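You operate a simulated robot arm through the tools that you are given. There is no shell and no other tool.

The job below is to be done with a simulated two-armed robot. You get a single attempt, and the scene is never put back.

## Task
Cycle the orange relay 3 times at its printed voltage, then switch off.
Fine: mode CYCLE, one press of TEST a cycle; leave the relay plugged in and the knobs as set.
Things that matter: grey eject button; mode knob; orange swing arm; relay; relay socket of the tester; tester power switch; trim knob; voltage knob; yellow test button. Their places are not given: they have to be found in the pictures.

Only the result counts: the job must be done as asked and must still hold three seconds after the hand-in. Knocking over, shifting, dropping, spilling or breaking anything else fails it.

## Robot
Two 6-joint arms with two-finger parallel grippers on one trunk that stands fixed in place. Base frame: the origin is at the foot of the trunk, x ahead of it, y to its left, z up; the work surface is at about z = 900. Readings come in mm, rad, newtons and seconds.
The left shoulder is at [280, 185, 1230], the right one opposite. With the tool pointing down near the work surface each hand reaches from about 520 to 920 mm from the base axis, measured 20 degrees to its own side. Payload 1.57 kg a hand.
Tool frame (each hand has its own): the origin (TCP) lies between the finger pads and is the grasp point; the fingertips stand 30 mm ahead of it; z points along the fingers, y is the line along which they close. Largest opening 80 mm; finger width 17, thickness 12; the body of the gripper, 40 by 82 mm, starts 80 mm behind the TCP.
Orientation is that of the tool frame in the base frame, as a unit quaternion [x, y, z, w]. With the fingers straight down and closing along the base's y, the tool's x points along the base's -x, its y along +y and its z along -z.

## Interface
- The arms move only by the tool send_rows. It takes "left_series", "right_series" or both (then of equal length, played together; a hand with none holds still); each is a list of rows, each a list of 3 entries, a list of its own where there are three numbers: the gripper command, from -1 (fully open) to 1 (shut), values between in proportion, then the shift along the tool's x, y, z in m, then the turn, a rotation vector about the tool's x, y, z in rad. In form: [[fingers, [tx, ty, tz], [ax, ay, az]], ...]. A call has 1 to 20 rows; each row shifts and turns the commanded pose from where the row before left it, along the tool's axes as they then stand. Each row takes 0.2 s and may step no farther than 50 mm and 0.15 rad from the row before; otherwise, or with a gripper value out of range, the whole call is refused. A pose out of reach is approached as far as the arm can. The call stops where the force on the tool passes 60 N (or 10 N more than at its start, if that is more) or the arm is blocked; 0.2 s more then pass. Each finger travels about 153 mm/s and halts on what it meets, pressing with about 42 N; the grip force reading is that of the motor and also rises with nothing between the fingers. The clock runs only during rows and for 0.2 s after the last one: add rows that do not move to give the fingers time. The reply holds the time, the measured pose of the TCP, the force on the tool along the base axes, the opening and the grip force, in the units named above and with some noise, with the torque about the TCP (base axes, N m) and any sound that the robot's microphone picked up, and new pictures: "show" is both (left out), scene, wrist or none (wrist: the cameras of the hands that moved).
- Cameras (640 x 400 px; columns grow to the right, rows downward): "scene" is now at [236.6, 16.2, 1661.3]; the picture's right is [0.01, -1.00, 0.00], its down [-0.81, -0.01, -0.58] and it looks along [0.58, 0.01, -0.81] (base axes); focal length 340 px, centre (320, 200). "left" rides on the left gripper at [72, 7, -122] in its tool frame; the picture's right is [-0.09, 1.00, 0.00], its down [-0.84, -0.08, -0.54] and it looks along [-0.54, -0.05, 0.84] (tool axes); focal length 238 px, centre (320, 200). "right" rides on the right gripper at [72, -7, -122] in its tool frame; the picture's right is [0.09, 1.00, 0.00], its down [-0.84, 0.08, -0.54] and it looks along [-0.54, 0.05, 0.84] (tool axes); focal length 238 px, centre (320, 200).
- move_column(by): slides the trunk up (or, below 0, down) by that many mm; the arms and the scene camera ride with it, the base frame stays. It gives what a move gives, with no picture.
- aim_head(pan, tilt): turns the head with the scene camera to pan (to the left, within 1.501 rad either way) and tilt (down, from -0.506 to 1.204), counted from straight ahead of the robot. It gives what a move gives, and a new picture of the scene camera.
- point_at(camera, pixels): for up to 12 pixels [column, row] of the newest picture of that camera ("zoom" is the newest enlarged one), the place [x, y, z] in the base frame of the surface seen there, good to about 2 mm, but the place of the scene camera against the robot may be out by one fixed shift of up to 18 mm in any direction. No time passes.
- zoom(camera, box): a new picture of the part [left, top, right, bottom] of that camera's present view, enlarged. No time passes.
- hand_in(): hands the job in; it is judged then, once.

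Leave the grippers open and the arms clear of the work at the hand-in unless told otherwise.

The tools are called after "Emit:" as a command line: name --argument value ..., lists and objects as JSON in quotes. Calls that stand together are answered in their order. send_rows: Moves the arms, as the interface text tells. Its arguments: {"type":"object","properties":{"left_series":{"type":"array","items":{"type":"array"}},"right_series":{"type":"array","items":{"type":"array"}},"show":{"type":"string","enum":["both","scene","wrist","none"]}},"required":[]} The other tools are called the same way: move_column (by) slides the trunk up or down; aim_head (pan, tilt) turns the head that bears the scene camera; point_at (camera, pixels) gives the place of the surface under pixels of a picture; zoom (camera, box) takes an enlarged picture of a part of a camera's view; hand_in () hands the job in.

At the start:

```text
time: 0.0
left_position: [545.0, 271.9, 1319.3]
left_tcp_rot: [0.0, 1.0, 0.0, 0.0]
left_force: [-0.3, 0.6, 0.1]
left_moment: [0.0, -0.01, -0.02]
left_opening: 80.0
left_finger_force: 0.1
right_position: [548.5, -170.7, 1227.1]
right_tcp_rot: [0.0, 1.0, 0.0, 0.0]
right_force: [-0.3, -0.1, -0.1]
right_moment: [0.02, -0.01, -0.03]
right_opening: 80.1
right_finger_force: 0.1
trunk travel left (down, up): [-925.0, 65.0]
head pan, tilt: [0.012, 0.951]
```

scene: 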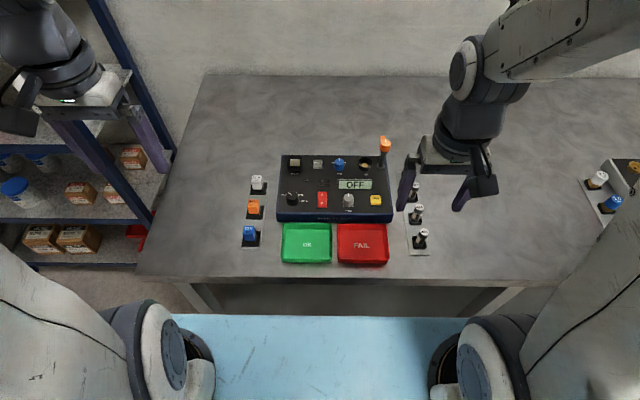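
right: 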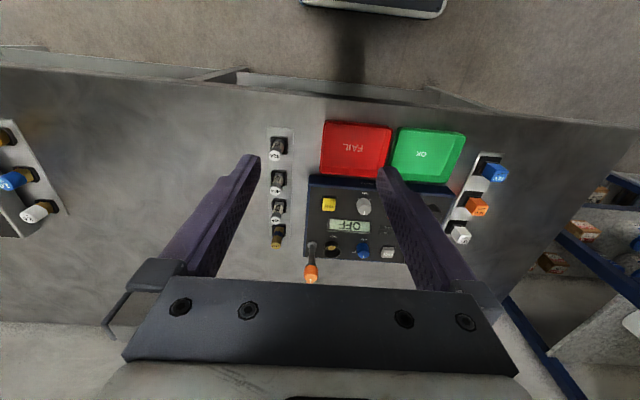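
left: 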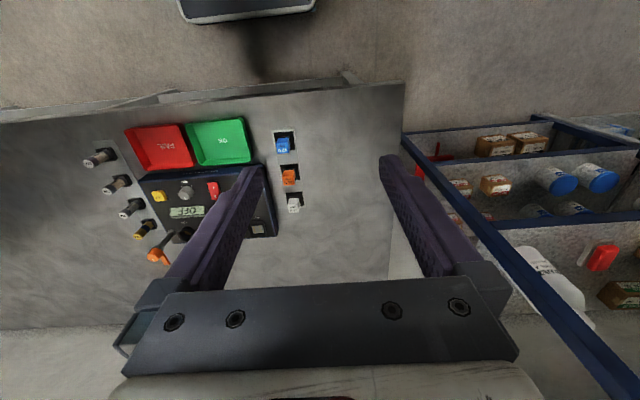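

I see the tester in the middle of the scene picture (cols 277-392, rows 155-222), with relays at its left (white, orange, blue). I'll zoom in for detail.

Emit:
zoom --camera "scene" --box '[270, 130, 400, 225]'

Emit:
zoom --camera "scene" --box '[230, 165, 280, 250]'

Emit:
zoom --camera "left" --box '[260, 120, 320, 220]'

Emit:
zoom --camera "right" --box '[300, 170, 400, 290]'

```text
4.21 times, centred on (335, 178) of scene
```

zoom: 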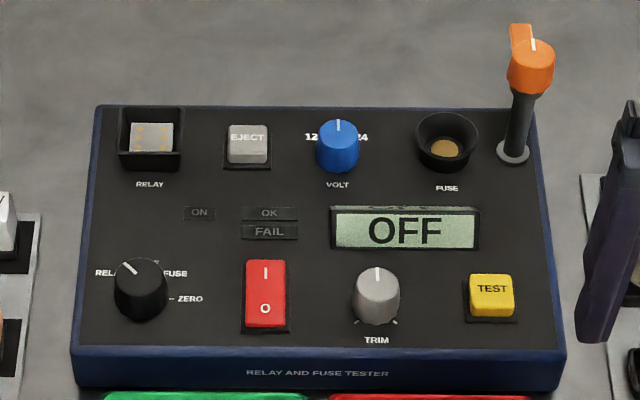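

```text
4.71 times, centred on (255, 208) of scene
```

zoom: 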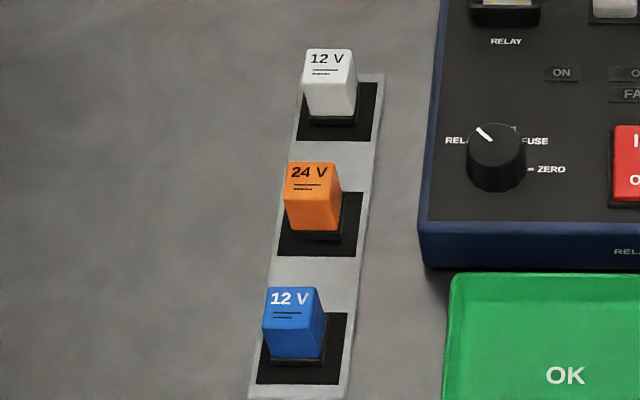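

```text
4.00 times, centred on (290, 170) of left
```

zoom: 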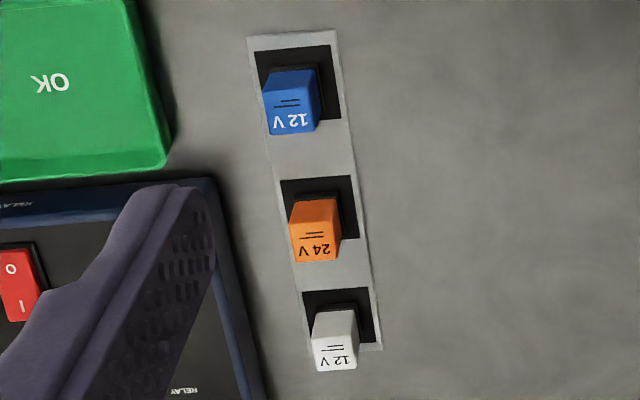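

```text
3.33 times, centred on (350, 230) of right
```

zoom: 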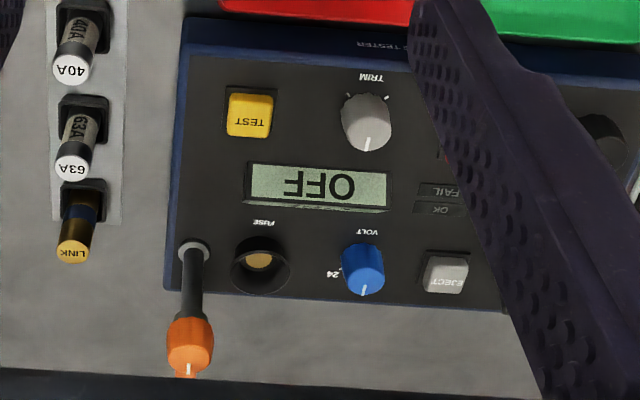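

The orange relay says 24 V. Now I want the places of the key items from the scene and, to find the scene camera's shift, from the wrist cameras.

Emit:
zoom --camera "scene" --box '[270, 130, 400, 225]'

Emit:
point_at --camera "zoom" --pixels '[[152, 140], [247, 137], [338, 128], [447, 148], [530, 65], [513, 155], [135, 275], [265, 272], [265, 308], [376, 278], [491, 287], [300, 200]]'

Emit:
point_at --camera "scene" --pixels '[[253, 204], [257, 180], [249, 231], [285, 157], [387, 157], [279, 213], [392, 213], [253, 222], [200, 200]]'

Emit:
point_at --camera "left" --pixels '[[289, 179], [293, 207], [283, 146], [185, 188], [158, 196]]'

Emit:
point_at --camera "right" --pixels '[[329, 204], [364, 204], [363, 248], [333, 249], [388, 252], [311, 278], [310, 246], [477, 209], [460, 234]]'

```text
4.21 times, centred on (335, 178) of scene
```

zoom: 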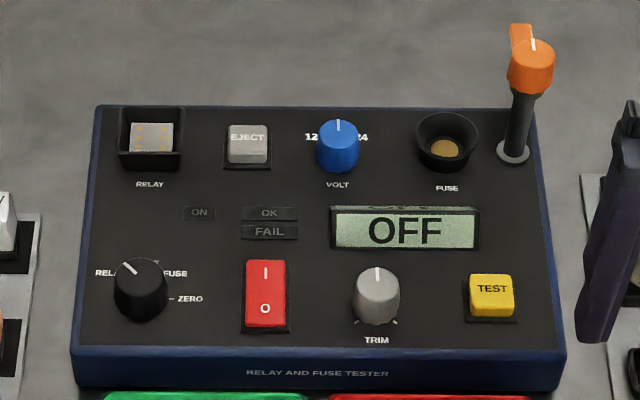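

```text
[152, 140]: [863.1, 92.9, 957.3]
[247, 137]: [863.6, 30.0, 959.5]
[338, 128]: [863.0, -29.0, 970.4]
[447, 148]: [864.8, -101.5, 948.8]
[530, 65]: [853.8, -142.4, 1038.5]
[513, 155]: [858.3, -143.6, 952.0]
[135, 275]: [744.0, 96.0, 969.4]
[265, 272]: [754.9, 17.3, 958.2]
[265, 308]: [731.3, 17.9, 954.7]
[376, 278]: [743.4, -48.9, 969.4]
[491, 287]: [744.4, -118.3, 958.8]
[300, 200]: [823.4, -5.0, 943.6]
```

```text
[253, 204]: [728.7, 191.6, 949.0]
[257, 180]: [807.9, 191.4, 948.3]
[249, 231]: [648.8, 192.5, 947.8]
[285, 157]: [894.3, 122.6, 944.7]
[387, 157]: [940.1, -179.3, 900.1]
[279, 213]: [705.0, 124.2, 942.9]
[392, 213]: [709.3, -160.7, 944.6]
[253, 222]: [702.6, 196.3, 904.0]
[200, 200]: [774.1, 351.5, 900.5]
```

```text
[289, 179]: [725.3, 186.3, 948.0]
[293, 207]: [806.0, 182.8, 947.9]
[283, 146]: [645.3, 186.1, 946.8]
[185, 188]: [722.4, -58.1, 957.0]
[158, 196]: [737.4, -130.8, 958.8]
```

```text
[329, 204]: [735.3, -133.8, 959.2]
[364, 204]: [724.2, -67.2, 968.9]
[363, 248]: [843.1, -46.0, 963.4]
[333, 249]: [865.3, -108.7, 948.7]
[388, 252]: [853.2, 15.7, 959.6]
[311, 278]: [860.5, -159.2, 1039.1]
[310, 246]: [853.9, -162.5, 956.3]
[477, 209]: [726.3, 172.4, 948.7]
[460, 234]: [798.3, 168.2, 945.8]
```

The scene camera's readings differ from the wrist cameras' by some 5–15 mm in y. I'll move the left hand lower, to see the relays and the tester's left part closely.

Emit:
send_rows --left_series '[[-1, [-0.011, -0.0215, 0.042], [0, 0, 0]], [-1, [-0.011, -0.0215, 0.042], [0, 0, 0]], [-1, [-0.011, -0.0215, 0.042], [0, 0, 0]], [-1, [-0.011, -0.0215, 0.042], [0, 0, 0]], [-1, [0, 0, 0], [0, 0, 0]], [-1, [0, 0, 0], [0, 0, 0]]]'

```text
time: 1.4
left_position: [589.7, 186.1, 1150.3]
left_tcp_rot: [0.0, 1.0, 0.0, 0.0]
left_force: [-0.2, -0.4, -0.9]
left_moment: [-0.01, -0.03, 0.0]
left_opening: 79.9
left_finger_force: 0.1
right_position: [546.6, -170.3, 1228.9]
right_tcp_rot: [0.0, 1.0, 0.0, 0.0]
right_force: [0.0, 0.9, -0.8]
right_moment: [0.0, -0.03, 0.03]
right_opening: 80.0
right_finger_force: 0.0
trunk travel left (down, up): [-925.0, 65.0]
head pan, tilt: [0.012, 0.951]
```

scene: 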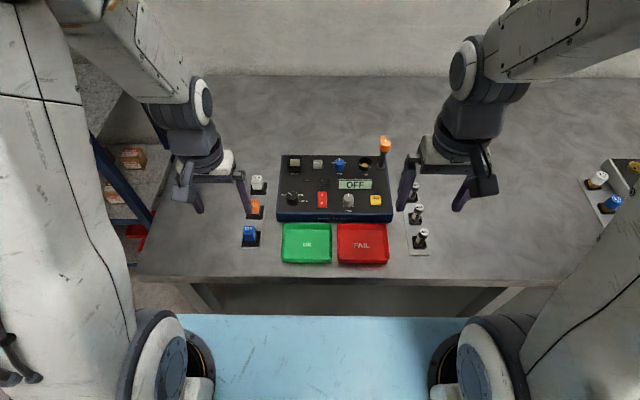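
left: 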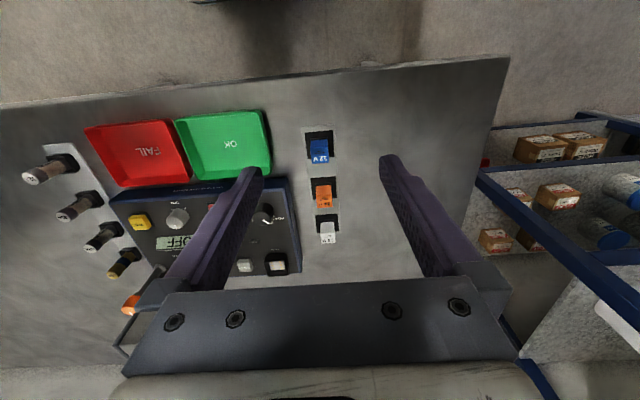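

Emit:
zoom --camera "left" --box '[296, 125, 356, 250]'

Emit:
zoom --camera "left" --box '[225, 190, 305, 280]'

Emit:
point_at --camera "zoom" --pixels '[[420, 340], [380, 300], [460, 380], [260, 300], [320, 200]]'

Emit:
zoom --camera "left" --box '[305, 175, 345, 215]'

```text
3.20 times, centred on (326, 188) of left
```

zoom: 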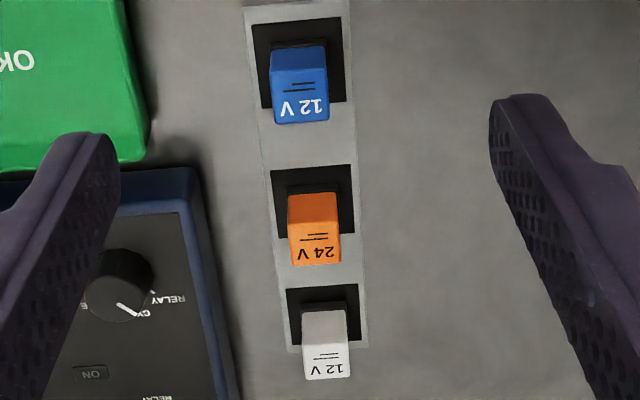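

```text
4.44 times, centred on (265, 235) of left
```

zoom: 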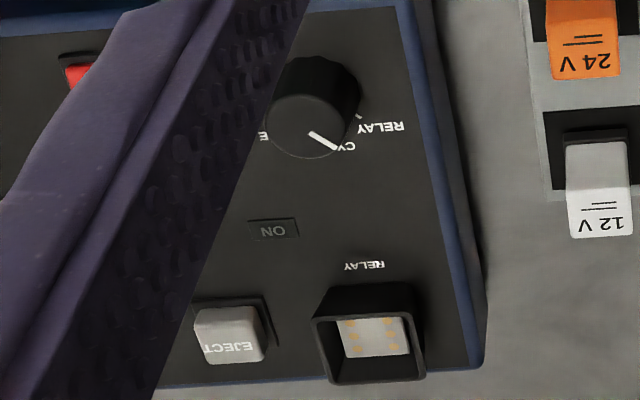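

```text
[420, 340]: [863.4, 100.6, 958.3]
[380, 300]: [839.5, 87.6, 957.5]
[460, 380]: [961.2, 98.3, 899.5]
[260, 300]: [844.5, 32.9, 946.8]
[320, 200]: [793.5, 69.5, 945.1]
```

```text
10.00 times, centred on (325, 195) of left
```

zoom: 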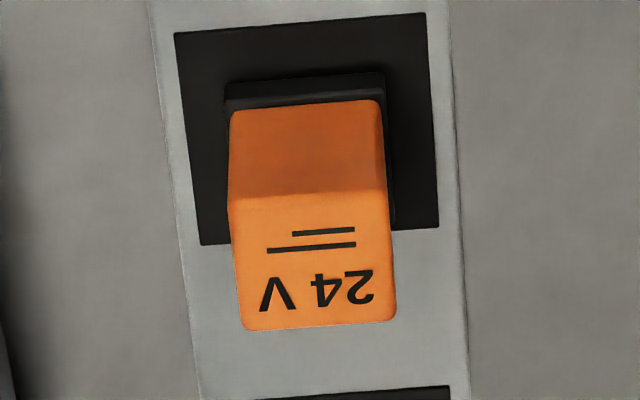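

Now places of the orange relay's top corners and edges (in the newest zoom).

Emit:
point_at --camera "zoom" --pixels '[[236, 205], [378, 200], [388, 312], [252, 320], [312, 260], [310, 140], [238, 115], [370, 110], [300, 90], [200, 200], [180, 35], [430, 220]]'

Emit:
zoom --camera "left" --box '[255, 245, 305, 285]'

Emit:
point_at --camera "zoom" --pixels '[[230, 180], [170, 245], [350, 380], [425, 300], [260, 240], [240, 290], [345, 220], [345, 290], [440, 310], [320, 120]]'

```text
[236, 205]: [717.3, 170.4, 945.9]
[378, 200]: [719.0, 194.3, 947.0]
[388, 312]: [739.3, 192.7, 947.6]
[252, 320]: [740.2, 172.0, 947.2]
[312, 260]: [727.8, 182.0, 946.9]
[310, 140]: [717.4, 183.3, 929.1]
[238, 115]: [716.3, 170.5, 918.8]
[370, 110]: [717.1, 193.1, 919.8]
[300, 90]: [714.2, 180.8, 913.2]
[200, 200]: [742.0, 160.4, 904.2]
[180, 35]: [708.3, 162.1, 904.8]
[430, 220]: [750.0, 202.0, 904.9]
```

```text
10.00 times, centred on (280, 265) of left
```

zoom: 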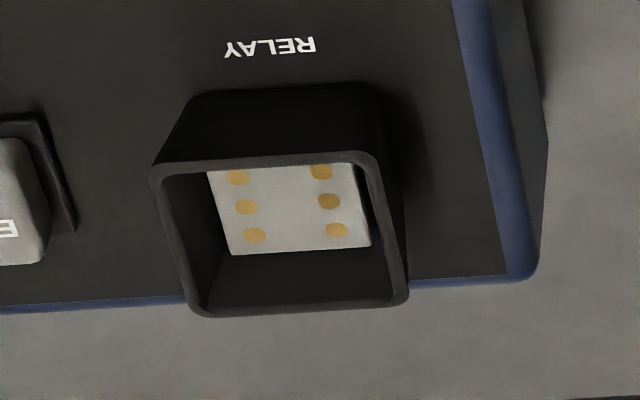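

```text
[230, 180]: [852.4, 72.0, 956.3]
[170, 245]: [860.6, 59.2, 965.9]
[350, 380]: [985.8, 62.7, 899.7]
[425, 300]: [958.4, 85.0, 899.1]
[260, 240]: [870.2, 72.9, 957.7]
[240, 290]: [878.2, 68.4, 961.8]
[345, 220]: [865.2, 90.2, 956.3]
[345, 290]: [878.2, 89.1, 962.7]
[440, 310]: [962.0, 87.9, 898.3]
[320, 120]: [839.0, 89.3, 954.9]
```

Now the rim of the tester's relay socket, in the same zoom (top-rim strip around cols 150–408, rows 160–315).

Emit:
point_at --camera "zoom" --pixels '[[156, 170], [165, 200], [180, 260], [195, 308], [250, 311], [320, 308], [385, 302], [402, 290], [392, 240], [375, 170], [280, 158], [210, 163]]'

Emit:
zoom --camera "scene" --box '[280, 145, 345, 185]'

Emit:
zoom --camera "left" --box '[262, 190, 302, 230]'

```text
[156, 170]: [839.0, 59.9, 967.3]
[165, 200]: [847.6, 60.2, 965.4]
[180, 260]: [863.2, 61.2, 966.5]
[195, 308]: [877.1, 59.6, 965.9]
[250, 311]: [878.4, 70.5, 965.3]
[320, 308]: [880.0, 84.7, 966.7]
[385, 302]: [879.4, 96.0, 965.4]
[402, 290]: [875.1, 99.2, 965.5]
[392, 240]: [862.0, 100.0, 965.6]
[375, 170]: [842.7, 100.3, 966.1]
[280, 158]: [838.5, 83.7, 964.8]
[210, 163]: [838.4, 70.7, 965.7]
```

```text
9.85 times, centred on (312, 165) of scene
```

zoom: 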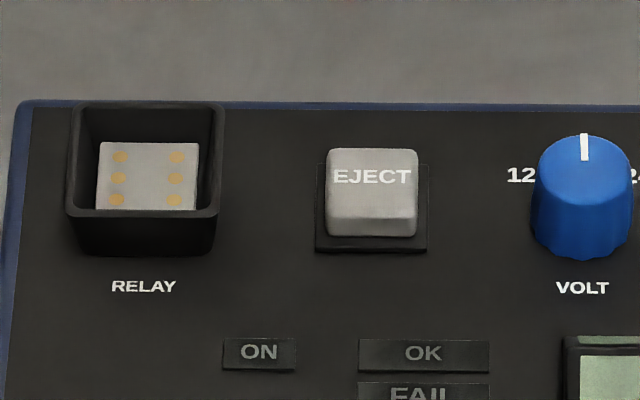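

```text
10.00 times, centred on (282, 210) of left
```

zoom: 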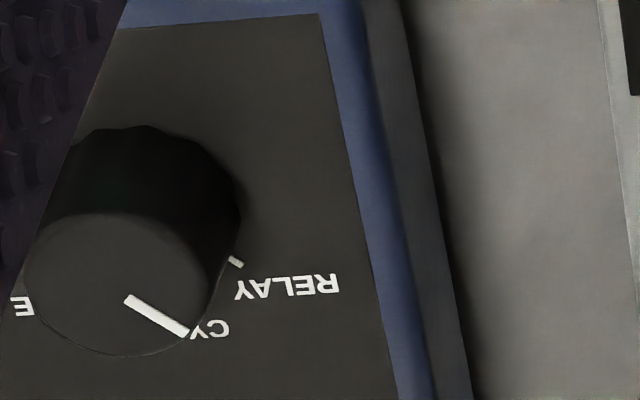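

The mode knob's pointer is hidden in part; I'll bring the left camera right above it (TCP to about [807, 73, 1100]) for a true top view.

Emit:
send_rows --left_series '[[-1, [-0.0362, -0.0188, 0.0083], [0, 0, 0]], [-1, [-0.0362, -0.0188, 0.0083], [0, 0, 0]], [-1, [-0.0362, -0.0188, 0.0083], [0, 0, 0]], [-1, [-0.0362, -0.0188, 0.0083], [0, 0, 0]], [-1, [-0.0362, -0.0188, 0.0083], [0, 0, 0]], [-1, [-0.0362, -0.0188, 0.0083], [0, 0, 0]], [-1, [0, 0, 0], [0, 0, 0]], [-1, [0, 0, 0], [0, 0, 0]]]'

Emit:
zoom --camera "left" --box '[260, 10, 360, 80]'

Emit:
zoom --camera "left" --box '[160, 0, 400, 150]'

```text
time: 3.2
left_position: [806.2, 74.0, 1101.8]
left_tcp_rot: [0.0, 1.0, 0.0, 0.0]
left_force: [-0.9, -0.2, 0.3]
left_moment: [0.0, 0.01, -0.02]
left_opening: 80.0
left_finger_force: 0.0
right_position: [546.6, -170.7, 1228.3]
right_tcp_rot: [0.001, 1.0, 0.0, 0.001]
right_force: [0.9, 0.2, 0.3]
right_moment: [0.01, 0.01, -0.03]
right_opening: 79.9
right_finger_force: 0.0
trunk travel left (down, up): [-925.0, 65.0]
head pan, tilt: [0.012, 0.951]
```

scene: 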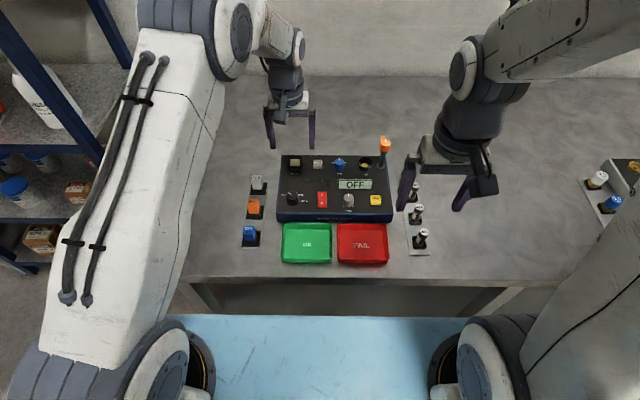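
left: 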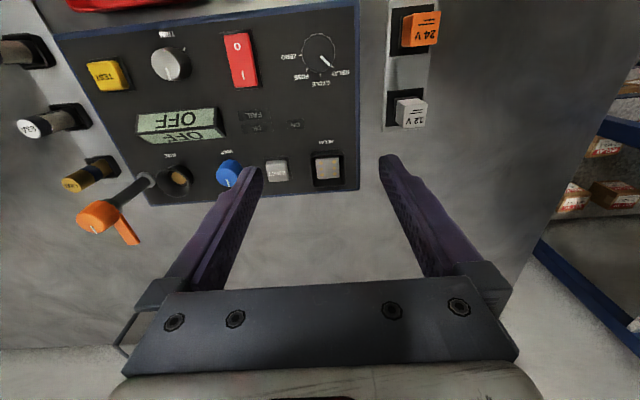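

```text
5.71 times, centred on (310, 45) of left
```

zoom: 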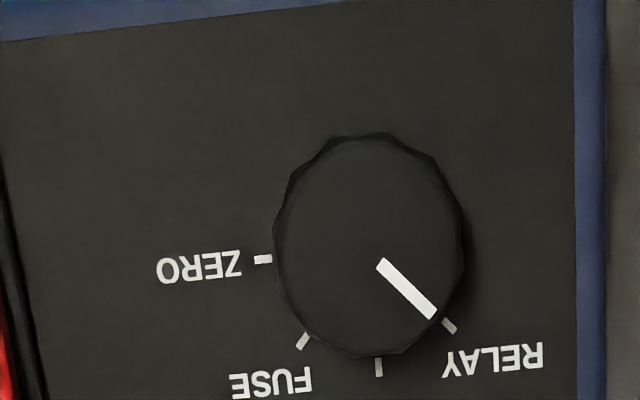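

```text
2.67 times, centred on (280, 75) of left
```

zoom: 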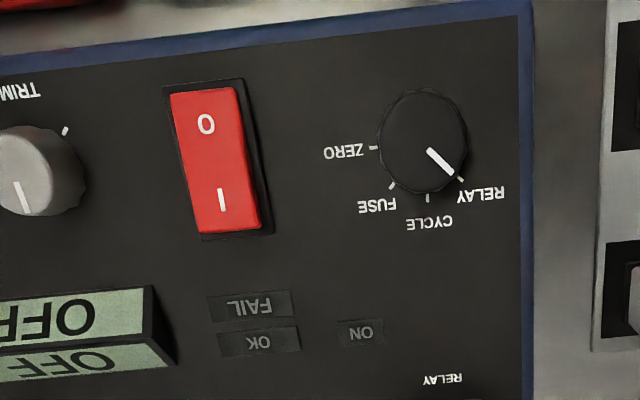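

The mode knob points at RELAY; CYCLE is one 45° stop clockwise (seen from above). Now exact places, and closer views of the VOLT knob and the power switch.

Emit:
zoom --camera "left" --box '[280, 20, 340, 80]'

Emit:
point_at --camera "zoom" --pixels '[[330, 60], [230, 200], [415, 200], [330, 290], [345, 150], [400, 255], [480, 300], [330, 180]]'

Emit:
point_at --camera "left" --pixels '[[236, 44], [244, 75], [229, 172], [277, 170], [169, 62], [108, 74], [327, 165], [421, 29], [411, 112], [405, 104], [420, 100], [423, 122]]'

Emit:
zoom --camera "left" --box '[190, 130, 350, 210]'

Emit:
zoom --camera "right" --box '[320, 220, 400, 270]'

```text
6.67 times, centred on (310, 50) of left
```

zoom: 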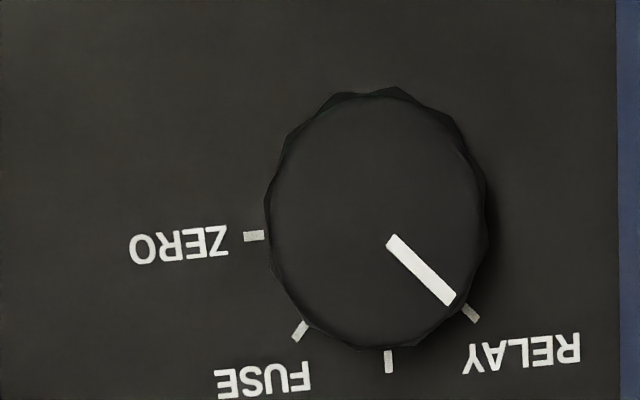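

```text
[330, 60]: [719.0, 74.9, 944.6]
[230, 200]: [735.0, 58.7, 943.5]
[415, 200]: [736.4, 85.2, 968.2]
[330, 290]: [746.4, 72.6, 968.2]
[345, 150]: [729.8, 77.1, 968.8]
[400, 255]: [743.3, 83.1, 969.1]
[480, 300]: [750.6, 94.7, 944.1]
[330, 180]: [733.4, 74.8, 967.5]
```

```text
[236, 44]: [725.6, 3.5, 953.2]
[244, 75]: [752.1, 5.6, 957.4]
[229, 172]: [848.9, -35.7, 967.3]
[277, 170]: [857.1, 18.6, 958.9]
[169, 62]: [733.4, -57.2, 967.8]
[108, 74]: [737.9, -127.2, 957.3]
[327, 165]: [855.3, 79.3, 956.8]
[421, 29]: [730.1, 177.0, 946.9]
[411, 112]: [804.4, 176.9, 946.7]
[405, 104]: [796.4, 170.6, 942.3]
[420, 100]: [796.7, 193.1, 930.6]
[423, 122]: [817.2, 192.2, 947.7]
```

```text
4.00 times, centred on (270, 170) of left
```

zoom: 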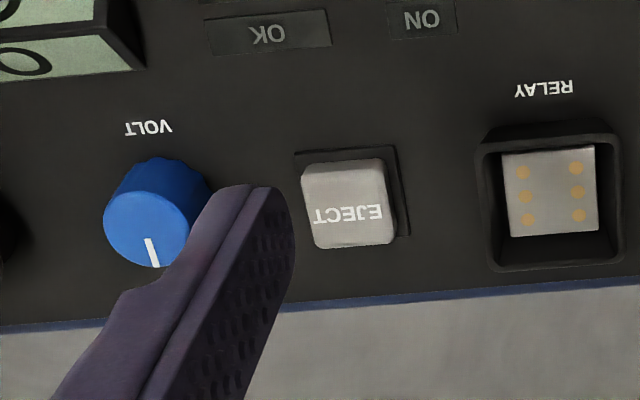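

```text
8.00 times, centred on (360, 245) of right
```

zoom: 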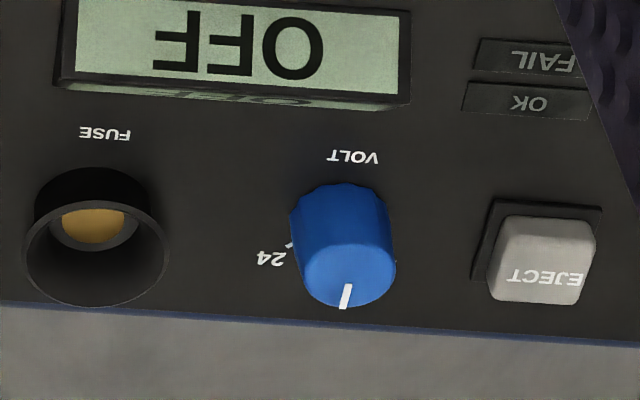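

The mode knob centre is about [738, 80], top z 968. Next I shift the left hand 110 mm towards -y to see the VOLT knob between the fingers.

Emit:
send_rows --left_series '[[-1, [-0.01, -0.0367, 0], [0, 0, 0]], [-1, [-0.01, -0.0367, 0], [0, 0, 0]], [-1, [-0.01, -0.0367, 0], [0, 0, 0]], [-1, [0, 0, 0], [0, 0, 0]], [-1, [0, 0, 0], [0, 0, 0]]]' --show "wrist"

Emit:
zoom --camera "left" --box '[265, 120, 375, 190]'

```text
time: 4.4
left_position: [837.0, -37.3, 1102.6]
left_tcp_rot: [0.001, 1.0, 0.0, 0.001]
left_force: [0.3, -0.2, -1.1]
left_moment: [-0.03, -0.05, 0.01]
left_opening: 80.4
left_finger_force: 0.0
right_position: [547.9, -169.3, 1228.5]
right_tcp_rot: [0.001, 1.0, 0.0, 0.0]
right_force: [1.1, 0.7, 1.0]
right_moment: [0.0, -0.04, 0.01]
right_opening: 80.2
right_finger_force: 0.1
trunk travel left (down, up): [-925.0, 65.0]
head pan, tilt: [0.012, 0.951]
```

left: 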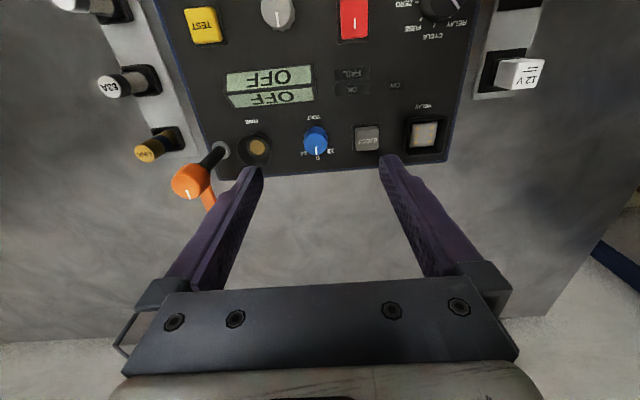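

```text
5.71 times, centred on (320, 155) of left
```

zoom: 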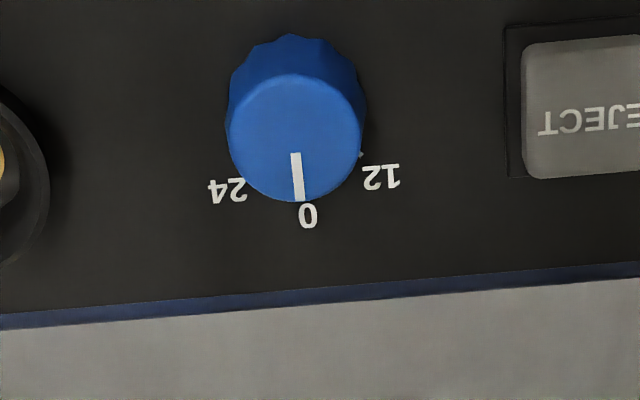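

The VOLT knob stands at 0; 24 is to the clockwise side. I read the places of its top, ticks and labels.

Emit:
point_at --camera "zoom" --pixels '[[228, 130], [360, 130], [295, 85], [300, 195], [295, 155], [361, 156], [231, 188], [380, 176], [308, 214], [525, 100], [295, 130]]'

Emit:
point_at --camera "left" --pixels '[[202, 25], [367, 138], [424, 134], [355, 8], [352, 34], [277, 12], [408, 150], [441, 149], [412, 119], [438, 118]]'

Emit:
zoom --camera "left" --box '[395, 105, 455, 165]'

Emit:
point_at --camera "zoom" --pixels '[[120, 50], [440, 50], [300, 150], [300, 250], [200, 200], [400, 200]]'

```text
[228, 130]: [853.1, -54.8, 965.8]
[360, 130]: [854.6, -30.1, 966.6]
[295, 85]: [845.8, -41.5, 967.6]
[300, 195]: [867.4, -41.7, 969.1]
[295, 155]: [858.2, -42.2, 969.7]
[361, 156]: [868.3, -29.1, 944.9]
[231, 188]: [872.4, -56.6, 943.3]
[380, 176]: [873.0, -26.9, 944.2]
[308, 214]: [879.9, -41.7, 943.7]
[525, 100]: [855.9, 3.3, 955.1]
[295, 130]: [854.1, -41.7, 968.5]
```

```text
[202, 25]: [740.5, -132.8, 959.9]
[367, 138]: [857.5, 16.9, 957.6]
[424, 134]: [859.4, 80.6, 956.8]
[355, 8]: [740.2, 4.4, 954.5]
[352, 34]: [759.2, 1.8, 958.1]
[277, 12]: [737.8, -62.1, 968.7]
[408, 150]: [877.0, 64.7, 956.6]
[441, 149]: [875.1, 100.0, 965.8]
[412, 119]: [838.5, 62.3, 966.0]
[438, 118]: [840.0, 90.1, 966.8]
```

```text
6.67 times, centred on (425, 135) of left
```

zoom: 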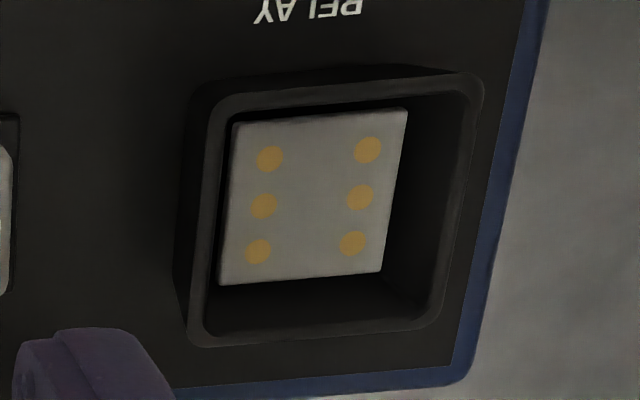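

```text
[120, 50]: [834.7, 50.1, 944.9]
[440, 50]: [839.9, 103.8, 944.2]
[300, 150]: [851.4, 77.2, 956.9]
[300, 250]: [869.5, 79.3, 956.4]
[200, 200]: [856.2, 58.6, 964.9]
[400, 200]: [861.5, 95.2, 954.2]
```

VOLT knob centre is about [856, -42], top z 969, panel z 944; 24 is 45° clockwise of 0. I go over it with the left hand, half close the fingers to about 44 mm, and stop 50 mm above to check.

Emit:
send_rows --left_series '[[-0.1, [-0.0063, -0.0016, 0.027], [0, 0, 0]], [-0.1, [-0.0063, -0.0016, 0.027], [0, 0, 0]], [-0.1, [-0.0064, -0.0016, 0.027], [0, 0, 0]], [-0.1, [0, 0, 0], [0, 0, 0]], [-0.1, [0, 0, 0], [0, 0, 0]]]'

Emit:
zoom --camera "left" --box '[240, 140, 400, 240]'

```text
time: 5.6
left_position: [855.6, -41.6, 1020.6]
left_tcp_rot: [0.0, 1.0, 0.0, 0.0]
left_force: [0.5, 0.4, -0.2]
left_moment: [0.03, 0.0, 0.0]
left_opening: 44.0
left_finger_force: 0.0
right_position: [547.2, -170.6, 1228.2]
right_tcp_rot: [0.001, 1.0, 0.0, 0.0]
right_force: [-0.1, -0.1, 0.3]
right_moment: [-0.02, -0.03, 0.02]
right_opening: 80.1
right_finger_force: 0.1
trunk travel left (down, up): [-925.0, 65.0]
head pan, tilt: [0.012, 0.951]
```

scene: 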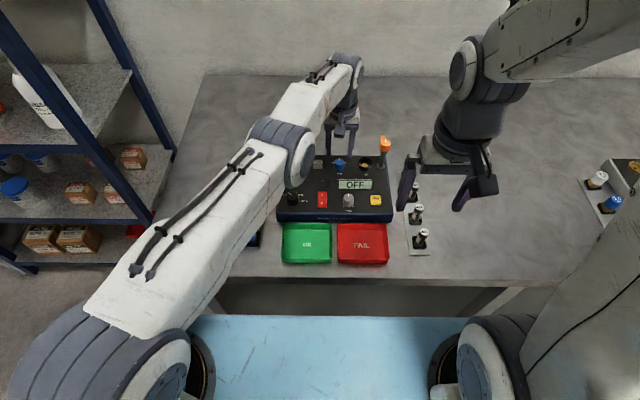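
left: 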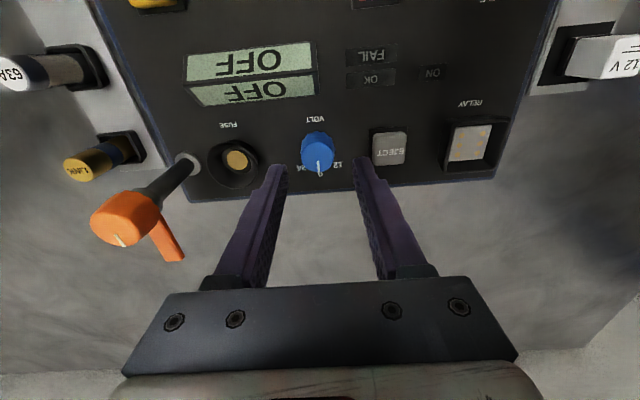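

```text
4.00 times, centred on (320, 190) of left
```

zoom: 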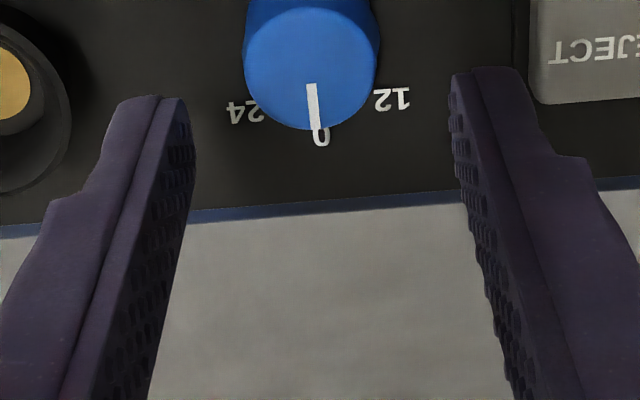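

The knob sits between the fingers. I check its top centre and edges in this closer view before going down.

Emit:
point_at --camera "zoom" --pixels '[[248, 65], [374, 65], [311, 15], [314, 125], [308, 70], [263, 112], [368, 102], [150, 100], [470, 72]]'

```text
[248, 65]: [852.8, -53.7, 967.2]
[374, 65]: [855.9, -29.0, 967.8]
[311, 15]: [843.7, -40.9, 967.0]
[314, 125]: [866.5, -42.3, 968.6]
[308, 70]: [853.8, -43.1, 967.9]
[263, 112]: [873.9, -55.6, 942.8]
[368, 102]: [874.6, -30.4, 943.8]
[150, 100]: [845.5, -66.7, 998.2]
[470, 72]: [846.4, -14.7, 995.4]
```

Knob centre ≈ [855, -41.5]; the hand is already over it. I go straight down 40 mm (fingertips to about z 951) and close on it.

Emit:
send_rows --left_series '[[-0.1, [0, 0, 0.02], [0, 0, 0]], [-0.1, [0, 0, 0.02], [0, 0, 0]], [-0.1, [0, 0, 0], [0, 0, 0]], [0.6, [0, 0, 0], [0, 0, 0]], [0.6, [0, 0, 0], [0, 0, 0]]]' --show "wrist"

```text
time: 6.8
left_position: [848.7, -44.3, 983.2]
left_tcp_rot: [0.001, 1.0, -0.002, 0.0]
left_force: [-1.9, -22.4, -4.3]
left_moment: [-0.66, -0.69, -0.17]
left_opening: 26.8
left_finger_force: 37.4
left hand out of reach, approached as far as the arm can: row 1, 2
right_position: [546.9, -171.1, 1227.8]
right_tcp_rot: [0.0, 1.0, 0.0, -0.001]
right_force: [0.2, -0.7, -0.4]
right_moment: [0.0, 0.04, -0.01]
right_opening: 79.9
right_finger_force: 0.2
trunk travel left (down, up): [-925.0, 65.0]
head pan, tilt: [0.012, 0.951]
```

left: 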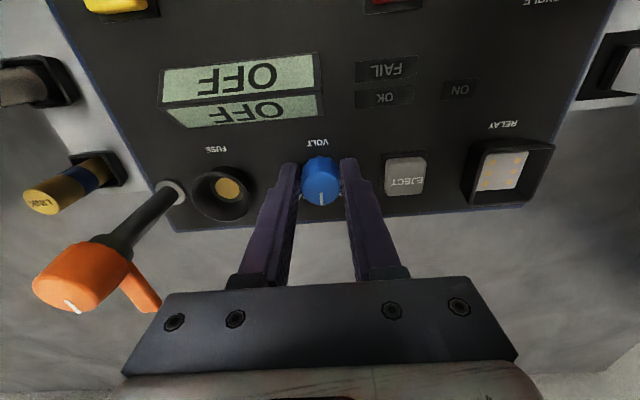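

The left arm fell about 6 mm short in x there (out of reach), so this grip is off centre. I let go, rise again, and will lower the trunk so that the reach improves.

Emit:
send_rows --left_series '[[-0.1, [0, 0, 0], [0, 0, 0]], [-0.1, [0, 0, 0], [0, 0, 0]], [-0.1, [0, 0, -0.02], [0, 0, 0]], [-0.1, [0, 0, -0.02], [0, 0, 0]], [-0.1, [0, 0, -0.02], [0, 0, 0]], [-0.1, [0, 0, 0], [0, 0, 0]]]' --show "wrist"

Emit:
zoom --camera "left" --box '[240, 120, 400, 220]'

```text
time: 8.2
left_position: [849.2, -38.8, 1041.6]
left_tcp_rot: [0.0, 1.0, 0.0, 0.0]
left_force: [-0.3, 0.3, 0.8]
left_moment: [0.03, -0.02, -0.01]
left_opening: 43.5
left_finger_force: 0.1
right_position: [547.9, -170.5, 1228.7]
right_tcp_rot: [0.0, 1.0, 0.0, 0.0]
right_force: [0.8, 0.4, 0.4]
right_moment: [-0.04, 0.0, 0.02]
right_opening: 79.9
right_finger_force: 0.0
trunk travel left (down, up): [-925.0, 65.0]
head pan, tilt: [0.012, 0.951]
```

left: 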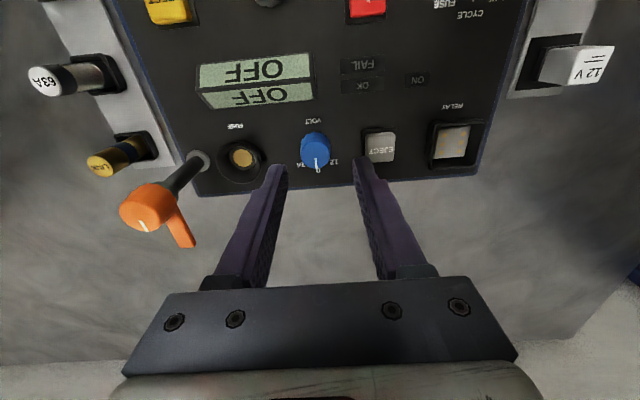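

```text
4.00 times, centred on (320, 170) of left
```

zoom: 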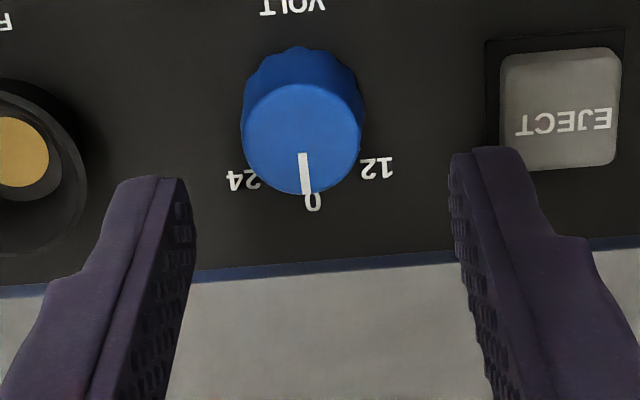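

The knob is still at 0 and everything is unchanged. I re-centre over the knob ([855, -41.5]) and rise 40 mm; then the trunk goes down 90 mm.

Emit:
send_rows --left_series '[[-0.1, [-0.003, -0.0014, -0.02], [0, 0, 0]], [-0.1, [-0.003, -0.0014, -0.02], [0, 0, 0]], [-0.1, [0, 0, 0], [0, 0, 0]]]' --show "none"

Emit:
move_column --by -60

```text
time: 9.0
left_position: [854.7, -42.4, 1082.9]
left_tcp_rot: [0.0, 1.0, 0.0, 0.001]
left_force: [-0.2, 0.9, 0.5]
left_moment: [-0.04, 0.0, 0.0]
left_opening: 43.9
left_finger_force: 0.1
right_position: [546.5, -170.3, 1228.3]
right_tcp_rot: [0.0, 1.0, 0.0, -0.001]
right_force: [0.0, 0.9, -0.2]
right_moment: [0.02, 0.01, -0.01]
right_opening: 80.1
right_finger_force: 0.1
trunk travel left (down, up): [-925.0, 65.0]
head pan, tilt: [0.012, 0.951]
```

```text
time: 10.0
left_position: [854.5, -42.2, 1021.9]
left_tcp_rot: [0.0, 1.0, 0.001, 0.0]
left_force: [-0.5, 0.4, 0.0]
left_moment: [0.02, -0.01, 0.01]
left_opening: 43.8
left_finger_force: 0.1
right_position: [546.1, -171.0, 1169.3]
right_tcp_rot: [0.0, 1.0, 0.0, 0.0]
right_force: [0.1, 1.6, 0.1]
right_moment: [0.03, 0.0, -0.01]
right_opening: 79.9
right_finger_force: 0.0
trunk travel left (down, up): [-865.0, 125.0]
head pan, tilt: [0.012, 0.951]
```

On target. Trunk 30 mm further down, then 11 mm with the hand.

Emit:
move_column --by -30

Emit:
send_rows --left_series '[[-0.1, [0, 0, 0.011], [0, 0, 0]], [-0.1, [0, 0, 0], [0, 0, 0]], [-0.1, [0, 0, 0], [0, 0, 0]]]'

```text
time: 10.8
left_position: [854.4, -41.9, 992.7]
left_tcp_rot: [0.0, 1.0, 0.0, 0.0]
left_force: [1.0, 0.1, 0.4]
left_moment: [-0.01, -0.01, -0.02]
left_opening: 43.7
left_finger_force: 0.1
right_position: [547.6, -170.7, 1137.5]
right_tcp_rot: [0.0, 1.0, 0.0, 0.001]
right_force: [0.6, -0.9, -0.2]
right_moment: [0.02, -0.03, 0.01]
right_opening: 79.9
right_finger_force: 0.1
trunk travel left (down, up): [-835.0, 155.0]
head pan, tilt: [0.012, 0.951]
```

```text
time: 11.6
left_position: [855.1, -43.3, 982.1]
left_tcp_rot: [-0.001, 1.0, 0.0, 0.001]
left_force: [0.3, 0.9, 0.1]
left_moment: [-0.03, -0.01, -0.01]
left_opening: 44.2
left_finger_force: 0.1
right_position: [547.6, -171.1, 1137.8]
right_tcp_rot: [0.0, 1.0, -0.001, -0.001]
right_force: [0.4, 0.0, 0.5]
right_moment: [0.02, 0.02, 0.04]
right_opening: 80.0
right_finger_force: 0.1
trunk travel left (down, up): [-835.0, 155.0]
head pan, tilt: [0.012, 0.951]
```

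scene: 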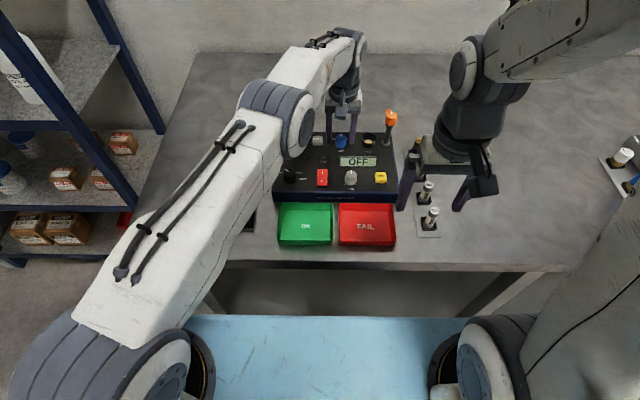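
left: 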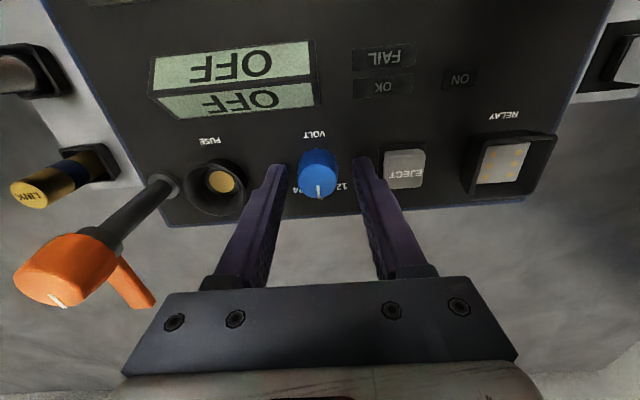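

In place, no reach warning. I close on the knob.

Emit:
send_rows --left_series '[[0.5, [0, 0, 0], [0, 0, 0]], [0.5, [0, 0, 0], [0, 0, 0]], [0.5, [0, 0, 0], [0, 0, 0]]]' --show "wrist"

```text
time: 12.3
left_position: [855.1, -43.1, 980.7]
left_tcp_rot: [0.0, 1.0, 0.0, 0.0]
left_force: [0.3, -9.5, -2.8]
left_moment: [-0.32, -0.43, 0.03]
left_opening: 26.9
left_finger_force: 37.3
right_position: [547.2, -171.2, 1139.1]
right_tcp_rot: [0.001, 1.0, 0.0, 0.0]
right_force: [-0.5, 0.4, -0.1]
right_moment: [0.0, 0.02, 0.02]
right_opening: 79.9
right_finger_force: 0.1
trunk travel left (down, up): [-835.0, 155.0]
head pan, tilt: [0.012, 0.951]
```

left: 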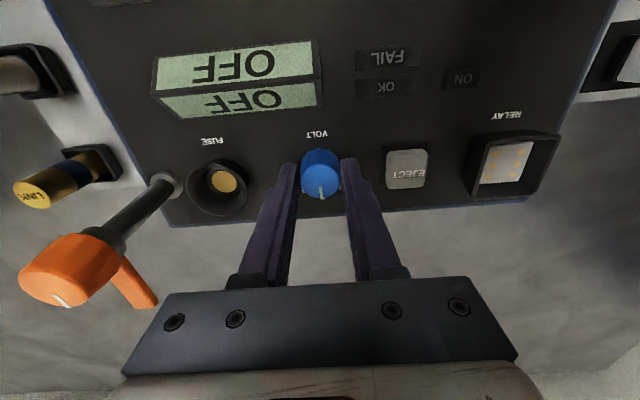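

Side force -9.5 N in y: the knob lies about 1 mm further in -y. I shift 1 mm that way and turn the knob 45° clockwise in six steps.

Emit:
send_rows --left_series '[[0.5, [0, -0.0012, 0], [0, 0, 0]], [0.5, [0, 0, 0], [0, 0, 0.131]], [0.5, [0, 0, 0], [0, 0, 0.131]], [0.5, [0, 0, 0], [0, 0, 0.131]], [0.5, [0, 0, 0], [0, 0, 0.131]], [0.5, [0, 0, 0], [0, 0, 0.131]], [0.5, [0, 0, 0], [0, 0, 0.131]], [0.5, [0, 0, 0], [0, 0, 0]]]' --show "wrist"

Emit:
zoom --camera "left" --box '[240, 120, 400, 220]'

```text
time: 14.2
left_position: [856.5, -43.5, 980.1]
left_tcp_rot: [0.383, 0.924, 0.001, 0.0]
left_force: [2.5, -3.6, -2.5]
left_moment: [-0.33, -0.19, 0.24]
left_opening: 27.1
left_finger_force: 37.8
right_position: [547.8, -170.9, 1138.7]
right_tcp_rot: [0.0, 1.0, 0.0, 0.0]
right_force: [-0.5, 0.4, -0.3]
right_moment: [-0.02, -0.01, 0.02]
right_opening: 79.9
right_finger_force: 0.0
trunk travel left (down, up): [-835.0, 155.0]
head pan, tilt: [0.012, 0.951]
```

left: 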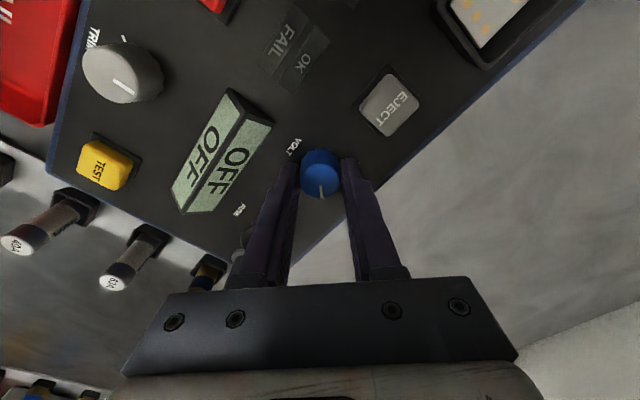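

```text
4.00 times, centred on (320, 170) of left
```

zoom: 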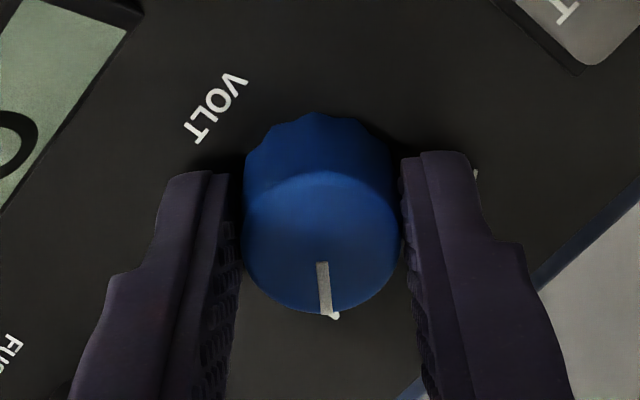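

The pointer followed and meets the 24 tick. I let go, rise and turn the hand back, then check.

Emit:
send_rows --left_series '[[-0.1, [0, 0, 0], [0, 0, 0]], [-0.1, [0, 0, 0], [0, 0, 0]], [-0.1, [0, 0, -0.03], [0, 0, 0]], [-0.1, [0, 0, -0.03], [0, 0, 0]], [-0.1, [0, 0, 0], [0, 0, -0.131]], [-0.1, [0, 0, 0], [0, 0, -0.131]], [-0.1, [0, 0, 0], [0, 0, -0.131]], [-0.1, [0, 0, 0], [0, 0, -0.131]], [-0.1, [0, 0, 0], [0, 0, -0.131]], [-0.1, [0, 0, 0], [0, 0, -0.131]], [-0.1, [0, 0, 0], [0, 0, 0]], [-0.1, [0, 0, 0], [0, 0, 0]]]' --show "wrist"

Emit:
zoom --camera "left" --box '[240, 100, 400, 200]'

```text
time: 16.8
left_position: [855.6, -43.4, 1041.3]
left_tcp_rot: [0.0, 1.0, 0.0, 0.0]
left_force: [0.2, -0.1, 0.0]
left_moment: [0.0, -0.02, 0.03]
left_opening: 43.8
left_finger_force: 0.0
right_position: [546.6, -171.4, 1137.9]
right_tcp_rot: [0.0, 1.0, -0.001, 0.0]
right_force: [0.6, 1.1, 1.1]
right_moment: [0.03, 0.0, -0.02]
right_opening: 80.0
right_finger_force: 0.1
trunk travel left (down, up): [-835.0, 155.0]
head pan, tilt: [0.012, 0.951]
```

left: 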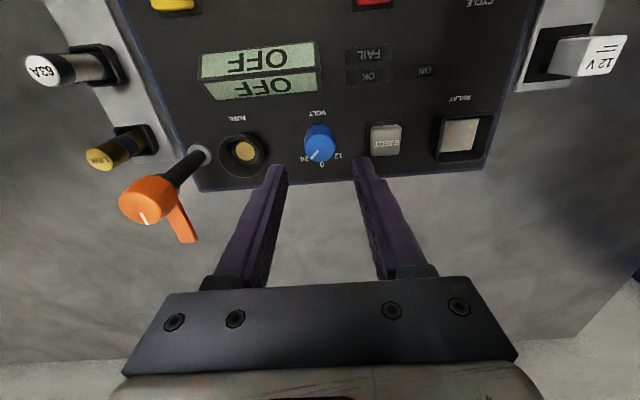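

```text
4.00 times, centred on (320, 150) of left
```

zoom: 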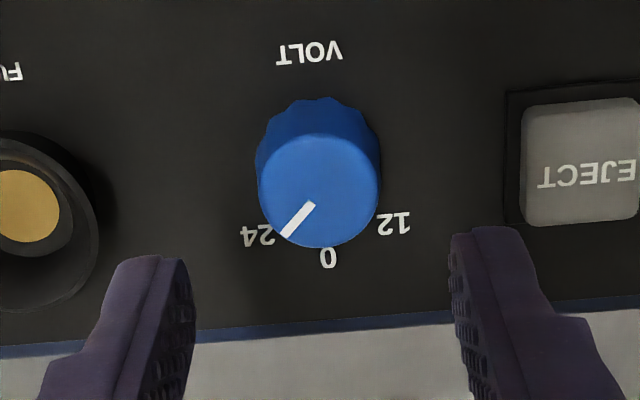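

VOLT now points at 24. Next the mode knob: I move the left hand over [738, 80] at the same height and look.

Emit:
send_rows --left_series '[[-0.1, [0.0294, 0.0308, 0], [0, 0, 0]], [-0.1, [0.0294, 0.0308, 0], [0, 0, 0]], [-0.1, [0.0294, 0.0308, 0], [0, 0, 0]], [-0.1, [0.0294, 0.0308, 0], [0, 0, 0]], [-0.1, [0, 0, 0.02], [0, 0, 0]], [-0.1, [0, 0, 0], [0, 0, 0]], [-0.1, [0, 0, 0], [0, 0, 0]]]'

Emit:
zoom --camera "left" --box '[240, 120, 400, 220]'

Emit:
point_at --camera "zoom" --pixels '[[320, 60], [280, 60], [360, 60], [320, 100], [320, 20]]'

```text
time: 18.4
left_position: [736.6, 80.2, 1021.4]
left_tcp_rot: [-0.001, 1.0, 0.0, 0.0]
left_force: [-0.2, 0.2, 0.5]
left_moment: [-0.03, 0.0, 0.0]
left_opening: 43.6
left_finger_force: 0.0
right_position: [546.9, -170.8, 1138.2]
right_tcp_rot: [0.0, 1.0, 0.0, 0.001]
right_force: [-0.2, -0.1, -0.2]
right_moment: [0.0, 0.02, -0.03]
right_opening: 80.0
right_finger_force: 0.2
trunk travel left (down, up): [-835.0, 155.0]
head pan, tilt: [0.012, 0.951]
```

scene: 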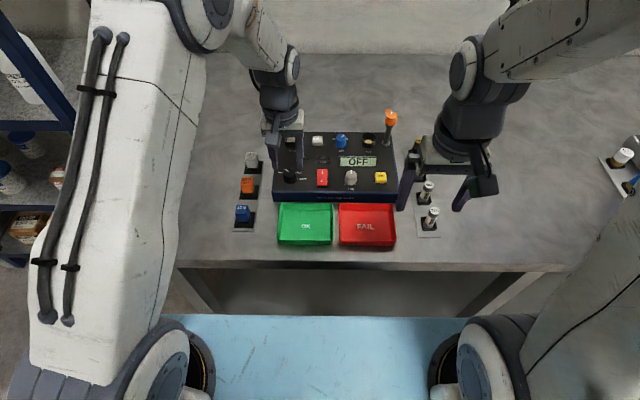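
left: 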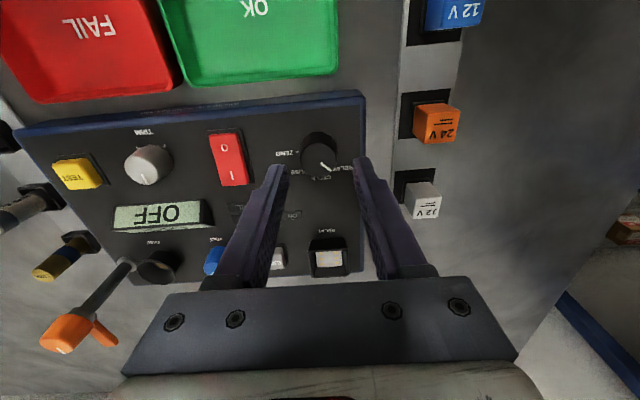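

```text
4.00 times, centred on (320, 170) of left
```

zoom: 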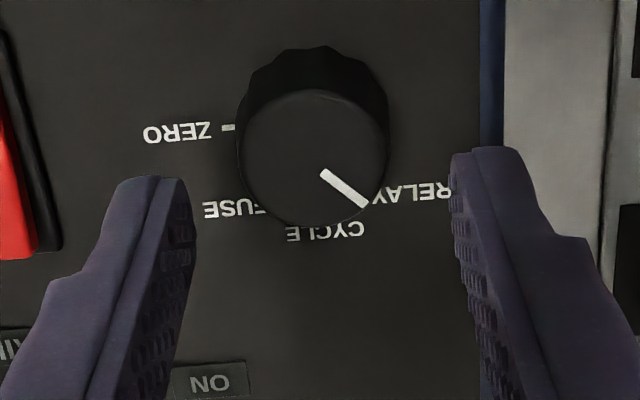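

```text
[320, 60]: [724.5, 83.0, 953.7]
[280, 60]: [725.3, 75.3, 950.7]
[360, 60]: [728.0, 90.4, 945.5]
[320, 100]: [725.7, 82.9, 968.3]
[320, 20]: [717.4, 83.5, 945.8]
```

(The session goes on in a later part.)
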